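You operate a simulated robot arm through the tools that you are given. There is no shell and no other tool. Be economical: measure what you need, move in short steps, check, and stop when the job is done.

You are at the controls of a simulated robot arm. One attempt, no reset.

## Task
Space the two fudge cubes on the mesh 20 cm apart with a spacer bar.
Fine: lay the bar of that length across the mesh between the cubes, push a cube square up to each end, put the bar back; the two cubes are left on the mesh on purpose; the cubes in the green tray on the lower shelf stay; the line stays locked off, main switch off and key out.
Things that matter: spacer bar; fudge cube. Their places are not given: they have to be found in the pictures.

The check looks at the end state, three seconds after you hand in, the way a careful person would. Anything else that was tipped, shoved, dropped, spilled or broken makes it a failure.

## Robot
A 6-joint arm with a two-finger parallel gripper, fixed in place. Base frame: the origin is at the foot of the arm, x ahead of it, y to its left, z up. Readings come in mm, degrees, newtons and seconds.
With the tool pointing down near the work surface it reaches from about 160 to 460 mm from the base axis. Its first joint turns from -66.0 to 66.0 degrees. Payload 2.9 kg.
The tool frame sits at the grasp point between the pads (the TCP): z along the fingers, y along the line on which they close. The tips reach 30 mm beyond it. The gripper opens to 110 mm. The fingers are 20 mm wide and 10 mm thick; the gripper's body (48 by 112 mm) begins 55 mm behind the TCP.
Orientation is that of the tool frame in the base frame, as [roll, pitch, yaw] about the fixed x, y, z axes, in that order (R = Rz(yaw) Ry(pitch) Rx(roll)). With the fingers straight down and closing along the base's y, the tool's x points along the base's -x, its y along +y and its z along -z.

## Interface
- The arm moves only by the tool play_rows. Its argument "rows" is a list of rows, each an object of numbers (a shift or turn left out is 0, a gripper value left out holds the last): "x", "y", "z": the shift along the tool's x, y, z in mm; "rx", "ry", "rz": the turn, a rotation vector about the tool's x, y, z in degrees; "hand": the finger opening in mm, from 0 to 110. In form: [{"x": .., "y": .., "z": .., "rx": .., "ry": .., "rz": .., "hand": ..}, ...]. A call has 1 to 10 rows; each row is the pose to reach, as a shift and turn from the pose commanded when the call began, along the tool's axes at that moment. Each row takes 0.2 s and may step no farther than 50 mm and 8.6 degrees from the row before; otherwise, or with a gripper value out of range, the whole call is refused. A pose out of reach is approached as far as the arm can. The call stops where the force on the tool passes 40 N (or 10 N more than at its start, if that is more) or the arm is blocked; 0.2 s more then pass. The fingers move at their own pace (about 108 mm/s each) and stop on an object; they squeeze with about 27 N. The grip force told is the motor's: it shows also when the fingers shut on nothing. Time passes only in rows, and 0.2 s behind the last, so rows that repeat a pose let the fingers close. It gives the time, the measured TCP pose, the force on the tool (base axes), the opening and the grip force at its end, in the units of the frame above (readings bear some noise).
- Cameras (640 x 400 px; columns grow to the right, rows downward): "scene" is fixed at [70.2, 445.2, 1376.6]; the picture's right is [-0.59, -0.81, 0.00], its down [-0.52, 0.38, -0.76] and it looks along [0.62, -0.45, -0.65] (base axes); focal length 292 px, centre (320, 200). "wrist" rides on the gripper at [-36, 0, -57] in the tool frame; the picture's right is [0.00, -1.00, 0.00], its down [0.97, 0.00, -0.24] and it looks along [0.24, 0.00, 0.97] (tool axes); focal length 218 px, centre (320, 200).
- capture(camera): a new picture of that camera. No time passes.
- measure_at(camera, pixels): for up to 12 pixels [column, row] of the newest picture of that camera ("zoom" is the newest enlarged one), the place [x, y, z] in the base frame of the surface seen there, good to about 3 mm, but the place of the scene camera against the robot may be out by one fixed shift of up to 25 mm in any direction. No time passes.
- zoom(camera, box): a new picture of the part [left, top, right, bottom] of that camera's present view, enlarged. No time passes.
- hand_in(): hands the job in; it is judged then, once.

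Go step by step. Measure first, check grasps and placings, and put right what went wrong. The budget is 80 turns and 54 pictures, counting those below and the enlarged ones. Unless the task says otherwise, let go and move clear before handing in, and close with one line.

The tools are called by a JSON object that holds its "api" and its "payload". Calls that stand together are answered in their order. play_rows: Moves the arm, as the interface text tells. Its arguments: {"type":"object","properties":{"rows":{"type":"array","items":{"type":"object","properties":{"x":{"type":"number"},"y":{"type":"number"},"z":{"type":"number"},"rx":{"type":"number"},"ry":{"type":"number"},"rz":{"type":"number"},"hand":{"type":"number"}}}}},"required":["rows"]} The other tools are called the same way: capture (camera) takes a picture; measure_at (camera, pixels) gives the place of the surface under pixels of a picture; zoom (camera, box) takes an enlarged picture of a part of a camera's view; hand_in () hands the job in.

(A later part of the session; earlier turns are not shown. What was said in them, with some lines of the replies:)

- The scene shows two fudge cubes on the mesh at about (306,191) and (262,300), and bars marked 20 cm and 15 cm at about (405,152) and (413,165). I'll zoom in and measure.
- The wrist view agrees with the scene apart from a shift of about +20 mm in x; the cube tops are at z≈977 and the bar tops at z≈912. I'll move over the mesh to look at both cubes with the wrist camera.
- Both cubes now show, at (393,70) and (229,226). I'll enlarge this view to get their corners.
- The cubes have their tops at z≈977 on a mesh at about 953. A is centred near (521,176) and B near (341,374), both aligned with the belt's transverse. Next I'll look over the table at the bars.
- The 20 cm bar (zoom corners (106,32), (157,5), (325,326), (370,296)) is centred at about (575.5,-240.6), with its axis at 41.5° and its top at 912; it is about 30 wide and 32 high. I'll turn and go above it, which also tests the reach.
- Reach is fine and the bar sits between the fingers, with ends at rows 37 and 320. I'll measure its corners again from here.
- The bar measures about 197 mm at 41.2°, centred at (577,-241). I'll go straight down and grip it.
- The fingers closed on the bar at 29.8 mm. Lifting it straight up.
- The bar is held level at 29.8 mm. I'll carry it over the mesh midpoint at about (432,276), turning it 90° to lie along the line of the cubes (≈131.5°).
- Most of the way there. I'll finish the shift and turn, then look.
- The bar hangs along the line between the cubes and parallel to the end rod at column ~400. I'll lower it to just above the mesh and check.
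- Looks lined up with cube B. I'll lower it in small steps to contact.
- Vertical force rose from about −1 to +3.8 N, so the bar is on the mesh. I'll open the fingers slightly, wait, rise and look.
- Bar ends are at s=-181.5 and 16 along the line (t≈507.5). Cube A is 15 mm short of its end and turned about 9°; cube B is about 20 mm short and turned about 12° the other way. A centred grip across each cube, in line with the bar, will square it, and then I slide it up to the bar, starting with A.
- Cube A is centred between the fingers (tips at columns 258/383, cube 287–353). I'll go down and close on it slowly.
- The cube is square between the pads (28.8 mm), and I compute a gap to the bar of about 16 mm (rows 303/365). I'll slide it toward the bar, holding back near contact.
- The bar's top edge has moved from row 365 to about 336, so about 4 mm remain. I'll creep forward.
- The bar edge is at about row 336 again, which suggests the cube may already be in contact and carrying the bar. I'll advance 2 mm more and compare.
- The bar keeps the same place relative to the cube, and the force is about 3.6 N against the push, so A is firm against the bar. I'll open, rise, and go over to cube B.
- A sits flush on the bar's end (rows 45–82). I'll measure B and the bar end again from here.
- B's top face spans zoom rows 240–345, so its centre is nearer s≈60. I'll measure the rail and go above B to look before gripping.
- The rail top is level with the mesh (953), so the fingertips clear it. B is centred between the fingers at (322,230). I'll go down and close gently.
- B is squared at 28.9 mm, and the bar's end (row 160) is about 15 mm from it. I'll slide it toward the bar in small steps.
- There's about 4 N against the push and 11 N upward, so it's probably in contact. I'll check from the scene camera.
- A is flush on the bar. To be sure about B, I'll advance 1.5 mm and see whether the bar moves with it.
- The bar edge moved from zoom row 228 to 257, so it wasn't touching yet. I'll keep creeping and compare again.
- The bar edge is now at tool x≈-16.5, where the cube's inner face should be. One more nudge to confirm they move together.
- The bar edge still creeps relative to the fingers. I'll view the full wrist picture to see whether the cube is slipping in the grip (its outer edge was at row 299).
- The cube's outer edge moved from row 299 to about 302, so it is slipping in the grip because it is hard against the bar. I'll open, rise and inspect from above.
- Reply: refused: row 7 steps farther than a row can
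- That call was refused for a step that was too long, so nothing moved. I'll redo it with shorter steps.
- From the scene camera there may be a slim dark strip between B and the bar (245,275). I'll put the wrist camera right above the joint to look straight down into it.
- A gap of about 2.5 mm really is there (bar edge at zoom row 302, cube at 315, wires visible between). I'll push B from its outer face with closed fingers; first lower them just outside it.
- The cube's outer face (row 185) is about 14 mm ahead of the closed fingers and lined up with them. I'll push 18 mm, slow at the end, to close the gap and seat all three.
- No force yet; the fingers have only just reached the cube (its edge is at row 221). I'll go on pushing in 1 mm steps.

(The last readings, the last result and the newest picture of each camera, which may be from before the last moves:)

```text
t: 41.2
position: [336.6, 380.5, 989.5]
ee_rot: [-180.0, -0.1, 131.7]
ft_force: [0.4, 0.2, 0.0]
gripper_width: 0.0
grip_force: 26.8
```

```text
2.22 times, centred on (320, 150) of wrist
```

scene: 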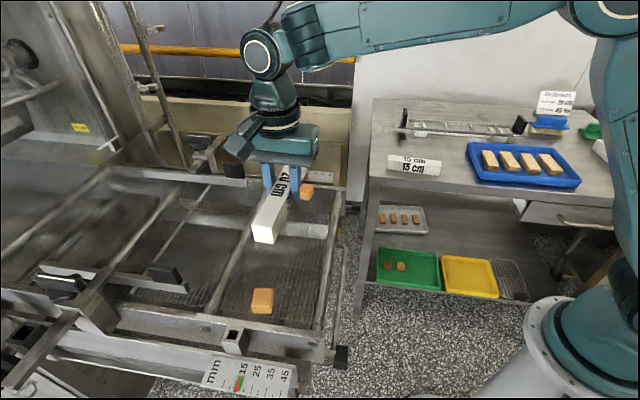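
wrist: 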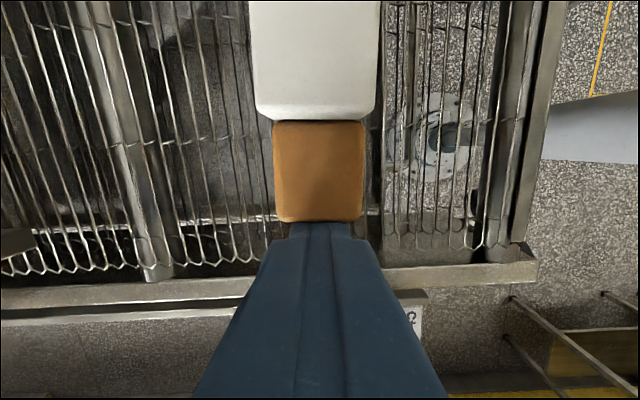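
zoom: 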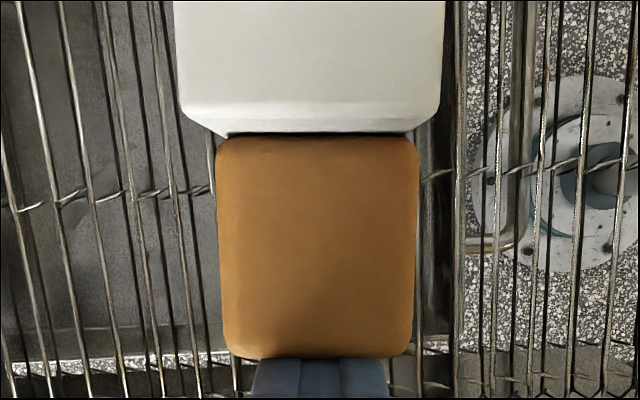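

The fingers are on the cube. I'll push 3 mm more and see whether the bar edge (zoom row 102) stays put relative to the hand.

{"api": "play_rows", "payload": {"rows": [{"x": -1}, {"x": -2}, {"x": -3}, {"x": -3}]}}

{"api": "zoom", "payload": {"camera": "wrist", "box": [256, 60, 384, 240]}}

```text
t: 42.2
position: [339.6, 379.1, 989.4]
ee_rot: [179.9, -0.1, 131.6]
ft_force: [-1.1, 0.7, 0.7]
gripper_width: 0.0
grip_force: 26.6
```

```text
2.22 times, centred on (320, 150) of wrist
```

zoom: 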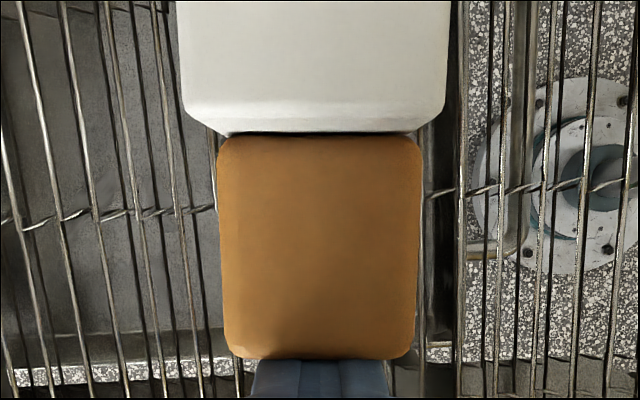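

The bar kept its place (row 102) while the mesh shifted 9 px, so B is now firmly against the bar. I'll back off, rise, and look straight down on joint A.

{"api": "play_rows", "payload": {"rows": [{"x": 6}, {"x": 6, "z": -40}, {"x": 6, "z": -88}, {"x": -30, "z": -92, "hand": 50}, {"x": -75, "z": -92}, {"x": -120, "z": -92}, {"x": -165, "z": -92}, {"x": -209, "z": -92}, {"x": -209, "z": -92}]}}

{"api": "zoom", "payload": {"camera": "wrist", "box": [256, 100, 384, 180]}}

```text
t: 44.2
position: [478.8, 222.2, 1078.8]
ee_rot: [-180.0, 0.1, 131.6]
ft_force: [-0.3, -0.7, -0.1]
gripper_width: 50.1
grip_force: 0.0
```

```text
5.00 times, centred on (320, 140) of wrist
```

zoom: 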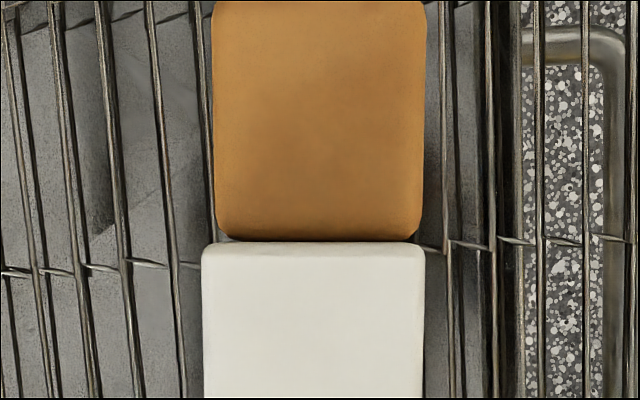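

A is flush and square against the bar (row 240, no wires between). Now the same view of joint B.

{"api": "play_rows", "payload": {"rows": [{"x": 45}, {"x": 90}, {"x": 135}, {"x": 180}, {"x": 200}, {"x": 200}]}}

{"api": "zoom", "payload": {"camera": "wrist", "box": [256, 100, 384, 180]}}

```text
t: 45.6
position: [347.0, 371.3, 1080.0]
ee_rot: [-180.0, 0.0, 131.6]
ft_force: [0.6, 0.3, 0.0]
gripper_width: 50.0
grip_force: 0.0
```

```text
5.00 times, centred on (320, 140) of wrist
```

zoom: 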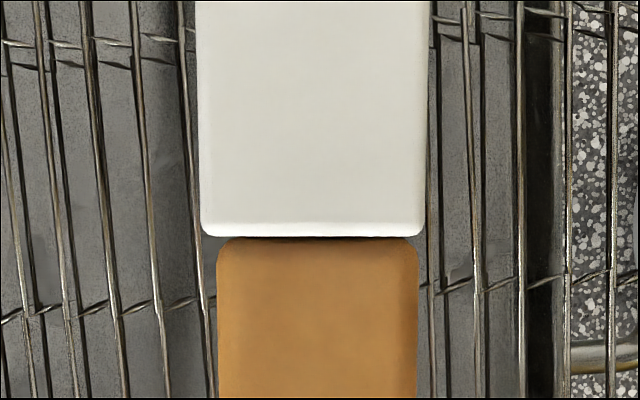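

B is flush too (row 236). The bar is about 1 mm to the tool's +y, so I'll go to its middle (136 mm back), descend and grip it evenly.

{"api": "play_rows", "payload": {"rows": [{"x": -45, "y": 0.9}, {"x": -90, "y": 0.9}, {"x": -136, "y": 0.9}, {"x": -136, "y": 0.9, "z": 40}, {"x": -136, "y": 0.9, "z": 75}, {"x": -136, "y": 0.9, "z": 92}, {"x": -136, "y": 0.9, "z": 92}, {"x": -136, "y": 0.9, "z": 92, "hand": 36}, {"x": -136, "y": 0.9, "z": 92, "hand": 32}]}}

{"api": "play_rows", "payload": {"rows": [{"hand": 30}, {"hand": 28}, {"hand": 24}, {"hand": 18}, {"hand": 18}, {"hand": 18}]}}

```text
t: 47.6
position: [433.6, 269.7, 988.1]
ee_rot: [180.0, 0.0, 131.6]
ft_force: [0.8, 0.0, -1.3]
gripper_width: 32.2
grip_force: 0.4
```

```text
t: 49.0
position: [434.7, 269.9, 988.1]
ee_rot: [-180.0, -0.1, 131.6]
ft_force: [-0.3, 1.0, 1.5]
gripper_width: 29.7
grip_force: 26.9
```

The bar is gripped at 29.7 mm. Lifting it slowly straight up.

{"api": "play_rows", "payload": {"rows": [{"z": -3}, {"z": -8}, {"z": -16}, {"z": -26}, {"z": -40}, {"z": -60}, {"z": -85}, {"z": -98}, {"z": -98}]}}

{"api": "zoom", "payload": {"camera": "scene", "box": [220, 150, 360, 330]}}

```text
t: 51.0
position: [436.7, 271.5, 1086.9]
ee_rot: [-179.9, 0.0, 131.6]
ft_force: [-0.2, -0.3, -1.2]
gripper_width: 29.6
grip_force: 26.5
```

```text
2.22 times, centred on (290, 240) of scene
```

zoom: 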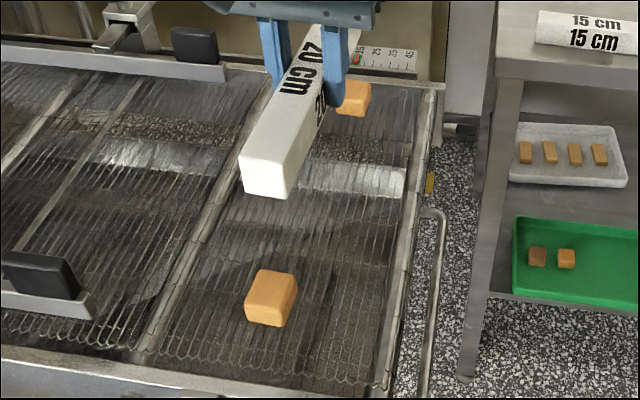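

The bar is up, but cube B (270,298) may have turned a little on the lift. I'll measure its corners in this view.

{"api": "measure_at", "payload": {"camera": "zoom", "pixels": [[260, 271], [295, 276], [247, 300], [282, 308], [271, 289], [349, 82], [368, 86], [337, 100], [360, 104], [278, 324], [249, 316]]}}

{"api": "zoom", "payload": {"camera": "scene", "box": [250, 255, 300, 305]}}

```text
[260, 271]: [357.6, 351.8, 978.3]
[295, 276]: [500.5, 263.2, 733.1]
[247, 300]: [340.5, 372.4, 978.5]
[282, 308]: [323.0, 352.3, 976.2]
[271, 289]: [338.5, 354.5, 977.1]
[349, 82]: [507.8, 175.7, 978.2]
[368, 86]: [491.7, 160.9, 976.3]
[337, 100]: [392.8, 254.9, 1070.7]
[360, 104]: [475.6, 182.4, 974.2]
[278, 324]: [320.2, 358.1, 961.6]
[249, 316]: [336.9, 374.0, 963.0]
```

```text
8.00 times, centred on (275, 280) of scene
```

zoom: 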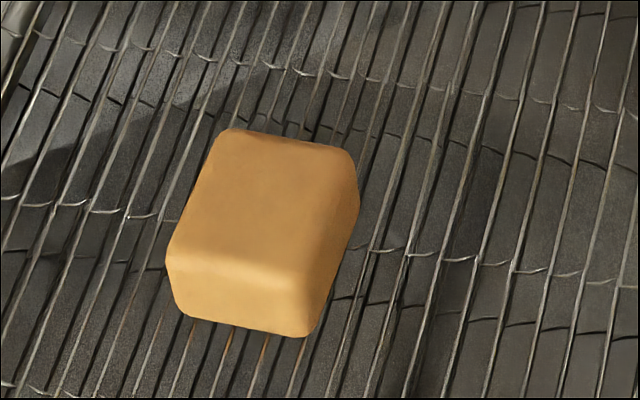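

B looks nearly square; I'll check it closely once the bar is out of the way. Carrying the bar back along the same path to its place on the table.

{"api": "play_rows", "payload": {"rows": [{"x": -26.2, "y": -12.8, "rz": -4.9}, {"x": -65.8, "y": -32.2, "rz": -12.4}, {"x": -105.3, "y": -51.5, "rz": -19.9}, {"x": -144.9, "y": -70.9, "rz": -27.3}, {"x": -184.4, "y": -90.2, "rz": -34.8}, {"x": -224, "y": -109.6, "rz": -42.3}, {"x": -263.5, "y": -128.9, "rz": -49.7}, {"x": -303.1, "y": -148.3, "rz": -57.2}, {"x": -342.6, "y": -167.6, "rz": -64.6}, {"x": -381.2, "y": -186.5, "rz": -71.9}]}}

```text
t: 53.2
position: [544.6, -135.8, 1087.0]
ee_rot: [-180.0, 0.0, -156.5]
ft_force: [0.3, -0.7, -1.0]
gripper_width: 29.8
grip_force: 27.3
```

{"api": "play_rows", "payload": {"rows": [{"x": 4.5, "y": -36, "rz": -6}, {"x": 9, "y": -72, "rz": -12}, {"x": 13.4, "y": -107.3, "rz": -18}, {"x": 13.4, "y": -107.3, "rz": -18}, {"x": 13.4, "y": -107.3, "rz": -18}]}}

```text
t: 54.4
position: [578.8, -241.0, 1086.5]
ee_rot: [180.0, 0.0, -138.4]
ft_force: [-0.4, 0.6, -1.6]
gripper_width: 29.8
grip_force: 27.2
```

Over the bar's old place. I'll lower to just above the table, then feel for contact.

{"api": "play_rows", "payload": {"rows": [{"z": 40}, {"z": 85}, {"z": 130}, {"z": 155}, {"z": 163}, {"z": 166}, {"z": 166}]}}

{"api": "play_rows", "payload": {"rows": [{"z": 1.5}, {"z": 3}, {"z": 4}, {"z": 4}]}}

```text
t: 56.0
position: [578.7, -241.4, 920.1]
ee_rot: [-180.0, 0.0, -138.5]
ft_force: [0.0, -0.2, -0.7]
gripper_width: 29.6
grip_force: 27.0
```

```text
t: 57.0
position: [581.2, -242.3, 916.7]
ee_rot: [-180.0, 0.0, -138.5]
ft_force: [0.5, 0.0, -1.6]
gripper_width: 29.7
grip_force: 26.5
```

{"api": "play_rows", "payload": {"rows": [{"z": 0.8}, {"z": 1.6}, {"z": 2.4}, {"z": 2.4}]}}

```text
t: 58.0
position: [581.0, -242.0, 915.4]
ee_rot: [180.0, 0.0, -138.4]
ft_force: [-0.6, -0.2, -1.3]
gripper_width: 29.8
grip_force: 27.1
```

Still hanging (−1.3 N). A little further.

{"api": "play_rows", "payload": {"rows": [{"z": 0.7}, {"z": 1.4}, {"z": 2}, {"z": 2}]}}

```text
t: 59.0
position: [580.7, -241.3, 913.4]
ee_rot: [-179.9, 0.0, -138.6]
ft_force: [0.0, -0.1, 1.8]
gripper_width: 30.0
grip_force: 27.3
```

The force turned to +1.8 N, so the bar is on the table. I'll release it, rise straight up, and check.

{"api": "play_rows", "payload": {"rows": [{"hand": 40}, {"hand": 60}, {"hand": 60}, {"z": -30}, {"z": -75}, {"z": -120}, {"z": -165}, {"z": -195}]}}

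{"api": "capture", "payload": {"camera": "wrist"}}

```text
t: 60.8
position: [581.0, -243.0, 1111.6]
ee_rot: [180.0, 0.0, -138.5]
ft_force: [-0.4, -0.3, 1.3]
gripper_width: 59.9
grip_force: 0.1
```

```text
5 pictures are left
```

wrist: 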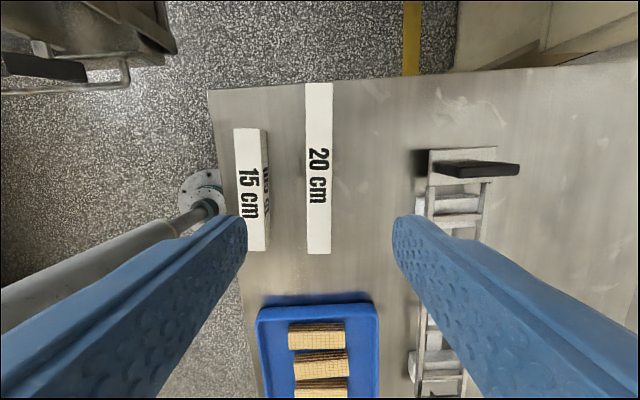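

The bar is back beside the 15 cm bar, as at the start. Now I'll go back over the mesh to check the cubes.

{"api": "play_rows", "payload": {"rows": [{"x": -12.7, "y": 26.5, "rz": 5}, {"x": -31.7, "y": 66.5, "rz": 12.4}, {"x": -50.8, "y": 106.5, "rz": 19.9}, {"x": -69.9, "y": 146.4, "rz": 27.4}, {"x": -89, "y": 186.4, "rz": 34.8}, {"x": -108.1, "y": 226.4, "rz": 42.3}, {"x": -127.2, "y": 266.4, "rz": 49.8}, {"x": -146.3, "y": 306.4, "rz": 57.2}, {"x": -165.4, "y": 346.3, "rz": 64.7}, {"x": -184, "y": 385.4, "rz": 72}]}}

```text
t: 63.0
position: [460.0, 166.3, 1109.5]
ee_rot: [-180.0, 0.0, 149.4]
ft_force: [0.4, 0.4, 0.1]
gripper_width: 59.8
grip_force: 0.0
```

{"api": "play_rows", "payload": {"rows": [{"x": 16.5, "y": 23, "rz": 6, "hand": 80}, {"x": 33, "y": 46, "rz": 12}, {"x": 49.5, "y": 68.8, "rz": 17.9}, {"x": 49.5, "y": 68.8, "rz": 17.9}]}}

{"api": "zoom", "payload": {"camera": "wrist", "box": [160, 70, 480, 310]}}

```text
t: 64.0
position: [452.8, 252.5, 1110.2]
ee_rot: [-180.0, 0.1, 131.4]
ft_force: [-1.4, 0.1, -0.4]
gripper_width: 80.2
grip_force: 0.0
```

```text
1.67 times, centred on (320, 190) of wrist
```

zoom: 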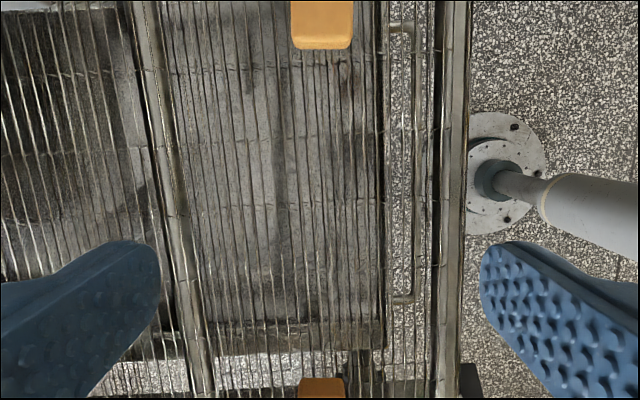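

Both facing sides show, A's at row 48 and B's at row 378. I'll measure along them to get the gap and squareness.

{"api": "measure_at", "payload": {"camera": "zoom", "pixels": [[302, 44], [322, 44], [342, 44], [302, 34], [322, 34], [342, 34], [306, 383], [320, 383], [336, 383], [306, 392], [320, 392], [336, 392]]}}

```text
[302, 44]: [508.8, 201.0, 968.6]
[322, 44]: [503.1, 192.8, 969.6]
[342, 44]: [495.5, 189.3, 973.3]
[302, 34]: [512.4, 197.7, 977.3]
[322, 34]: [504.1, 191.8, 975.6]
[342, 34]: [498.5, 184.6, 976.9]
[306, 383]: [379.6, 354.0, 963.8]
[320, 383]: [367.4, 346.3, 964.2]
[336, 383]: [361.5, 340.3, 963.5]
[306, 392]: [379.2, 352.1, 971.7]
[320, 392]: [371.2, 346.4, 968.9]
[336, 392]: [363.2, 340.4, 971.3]
```

The gap comes to about 201 ± 3 mm, with A square. I'll look at B straight from above for its squareness.

{"api": "play_rows", "payload": {"rows": [{"x": 45}, {"x": 90}, {"x": 135}, {"x": 165}, {"x": 165, "z": 29}, {"x": 165, "z": 29}]}}

{"api": "zoom", "payload": {"camera": "wrist", "box": [256, 110, 384, 190]}}

```text
t: 65.4
position: [347.2, 375.8, 1077.7]
ee_rot: [-180.0, 0.0, 131.6]
ft_force: [0.5, -0.2, -0.1]
gripper_width: 79.8
grip_force: 0.1
```

```text
5.00 times, centred on (320, 150) of wrist
```

zoom: 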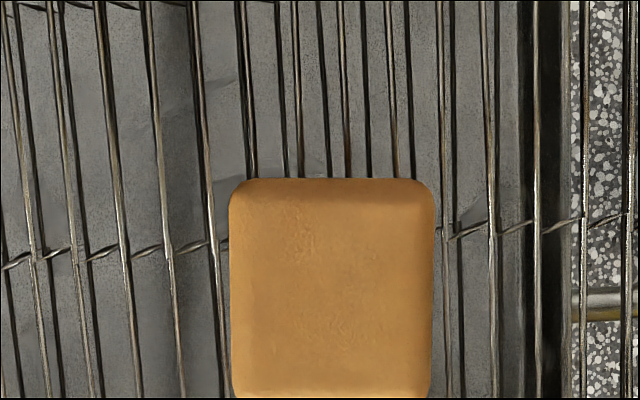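

B is square to the gripper and so to the line of the bar (edges at columns 230 and 432, top edge level). I'll rise clear and take a last look at everything.

{"api": "play_rows", "payload": {"rows": [{"z": -45}, {"x": -40, "z": -70}, {"x": -80, "y": -10, "z": -90}, {"x": -120, "y": -35, "z": -100}, {"x": -155, "y": -65, "z": -100}, {"x": -185, "y": -95, "z": -100}, {"x": -185, "y": -95, "z": -100}]}}

{"api": "capture", "payload": {"camera": "scene"}}

```text
t: 67.0
position: [398.9, 171.4, 1176.3]
ee_rot: [180.0, 0.1, 131.6]
ft_force: [-0.6, 0.5, -1.0]
gripper_width: 80.1
grip_force: 0.1
```

```text
2 pictures are left
```

scene: 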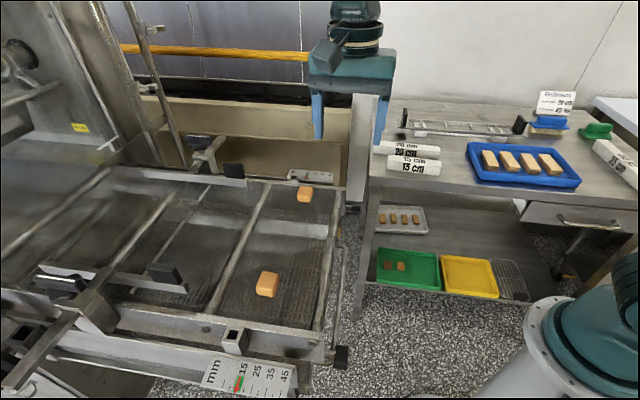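

The cubes are spaced on the mesh at (305,194) and (267,284), the bar is back on the table, nothing else has moved, and the arm is clear. Handing in.

{"api": "hand_in", "payload": {}}

```text
The job is handed in.
```

The two fudge cubes are on the mesh, set with the 20 cm bar: the gap measures about 201 mm (± 3 mm) and both cubes sit square. The bar is back in its place on the table, and I didn't touch the cubes in the green tray or the line's switch and key.
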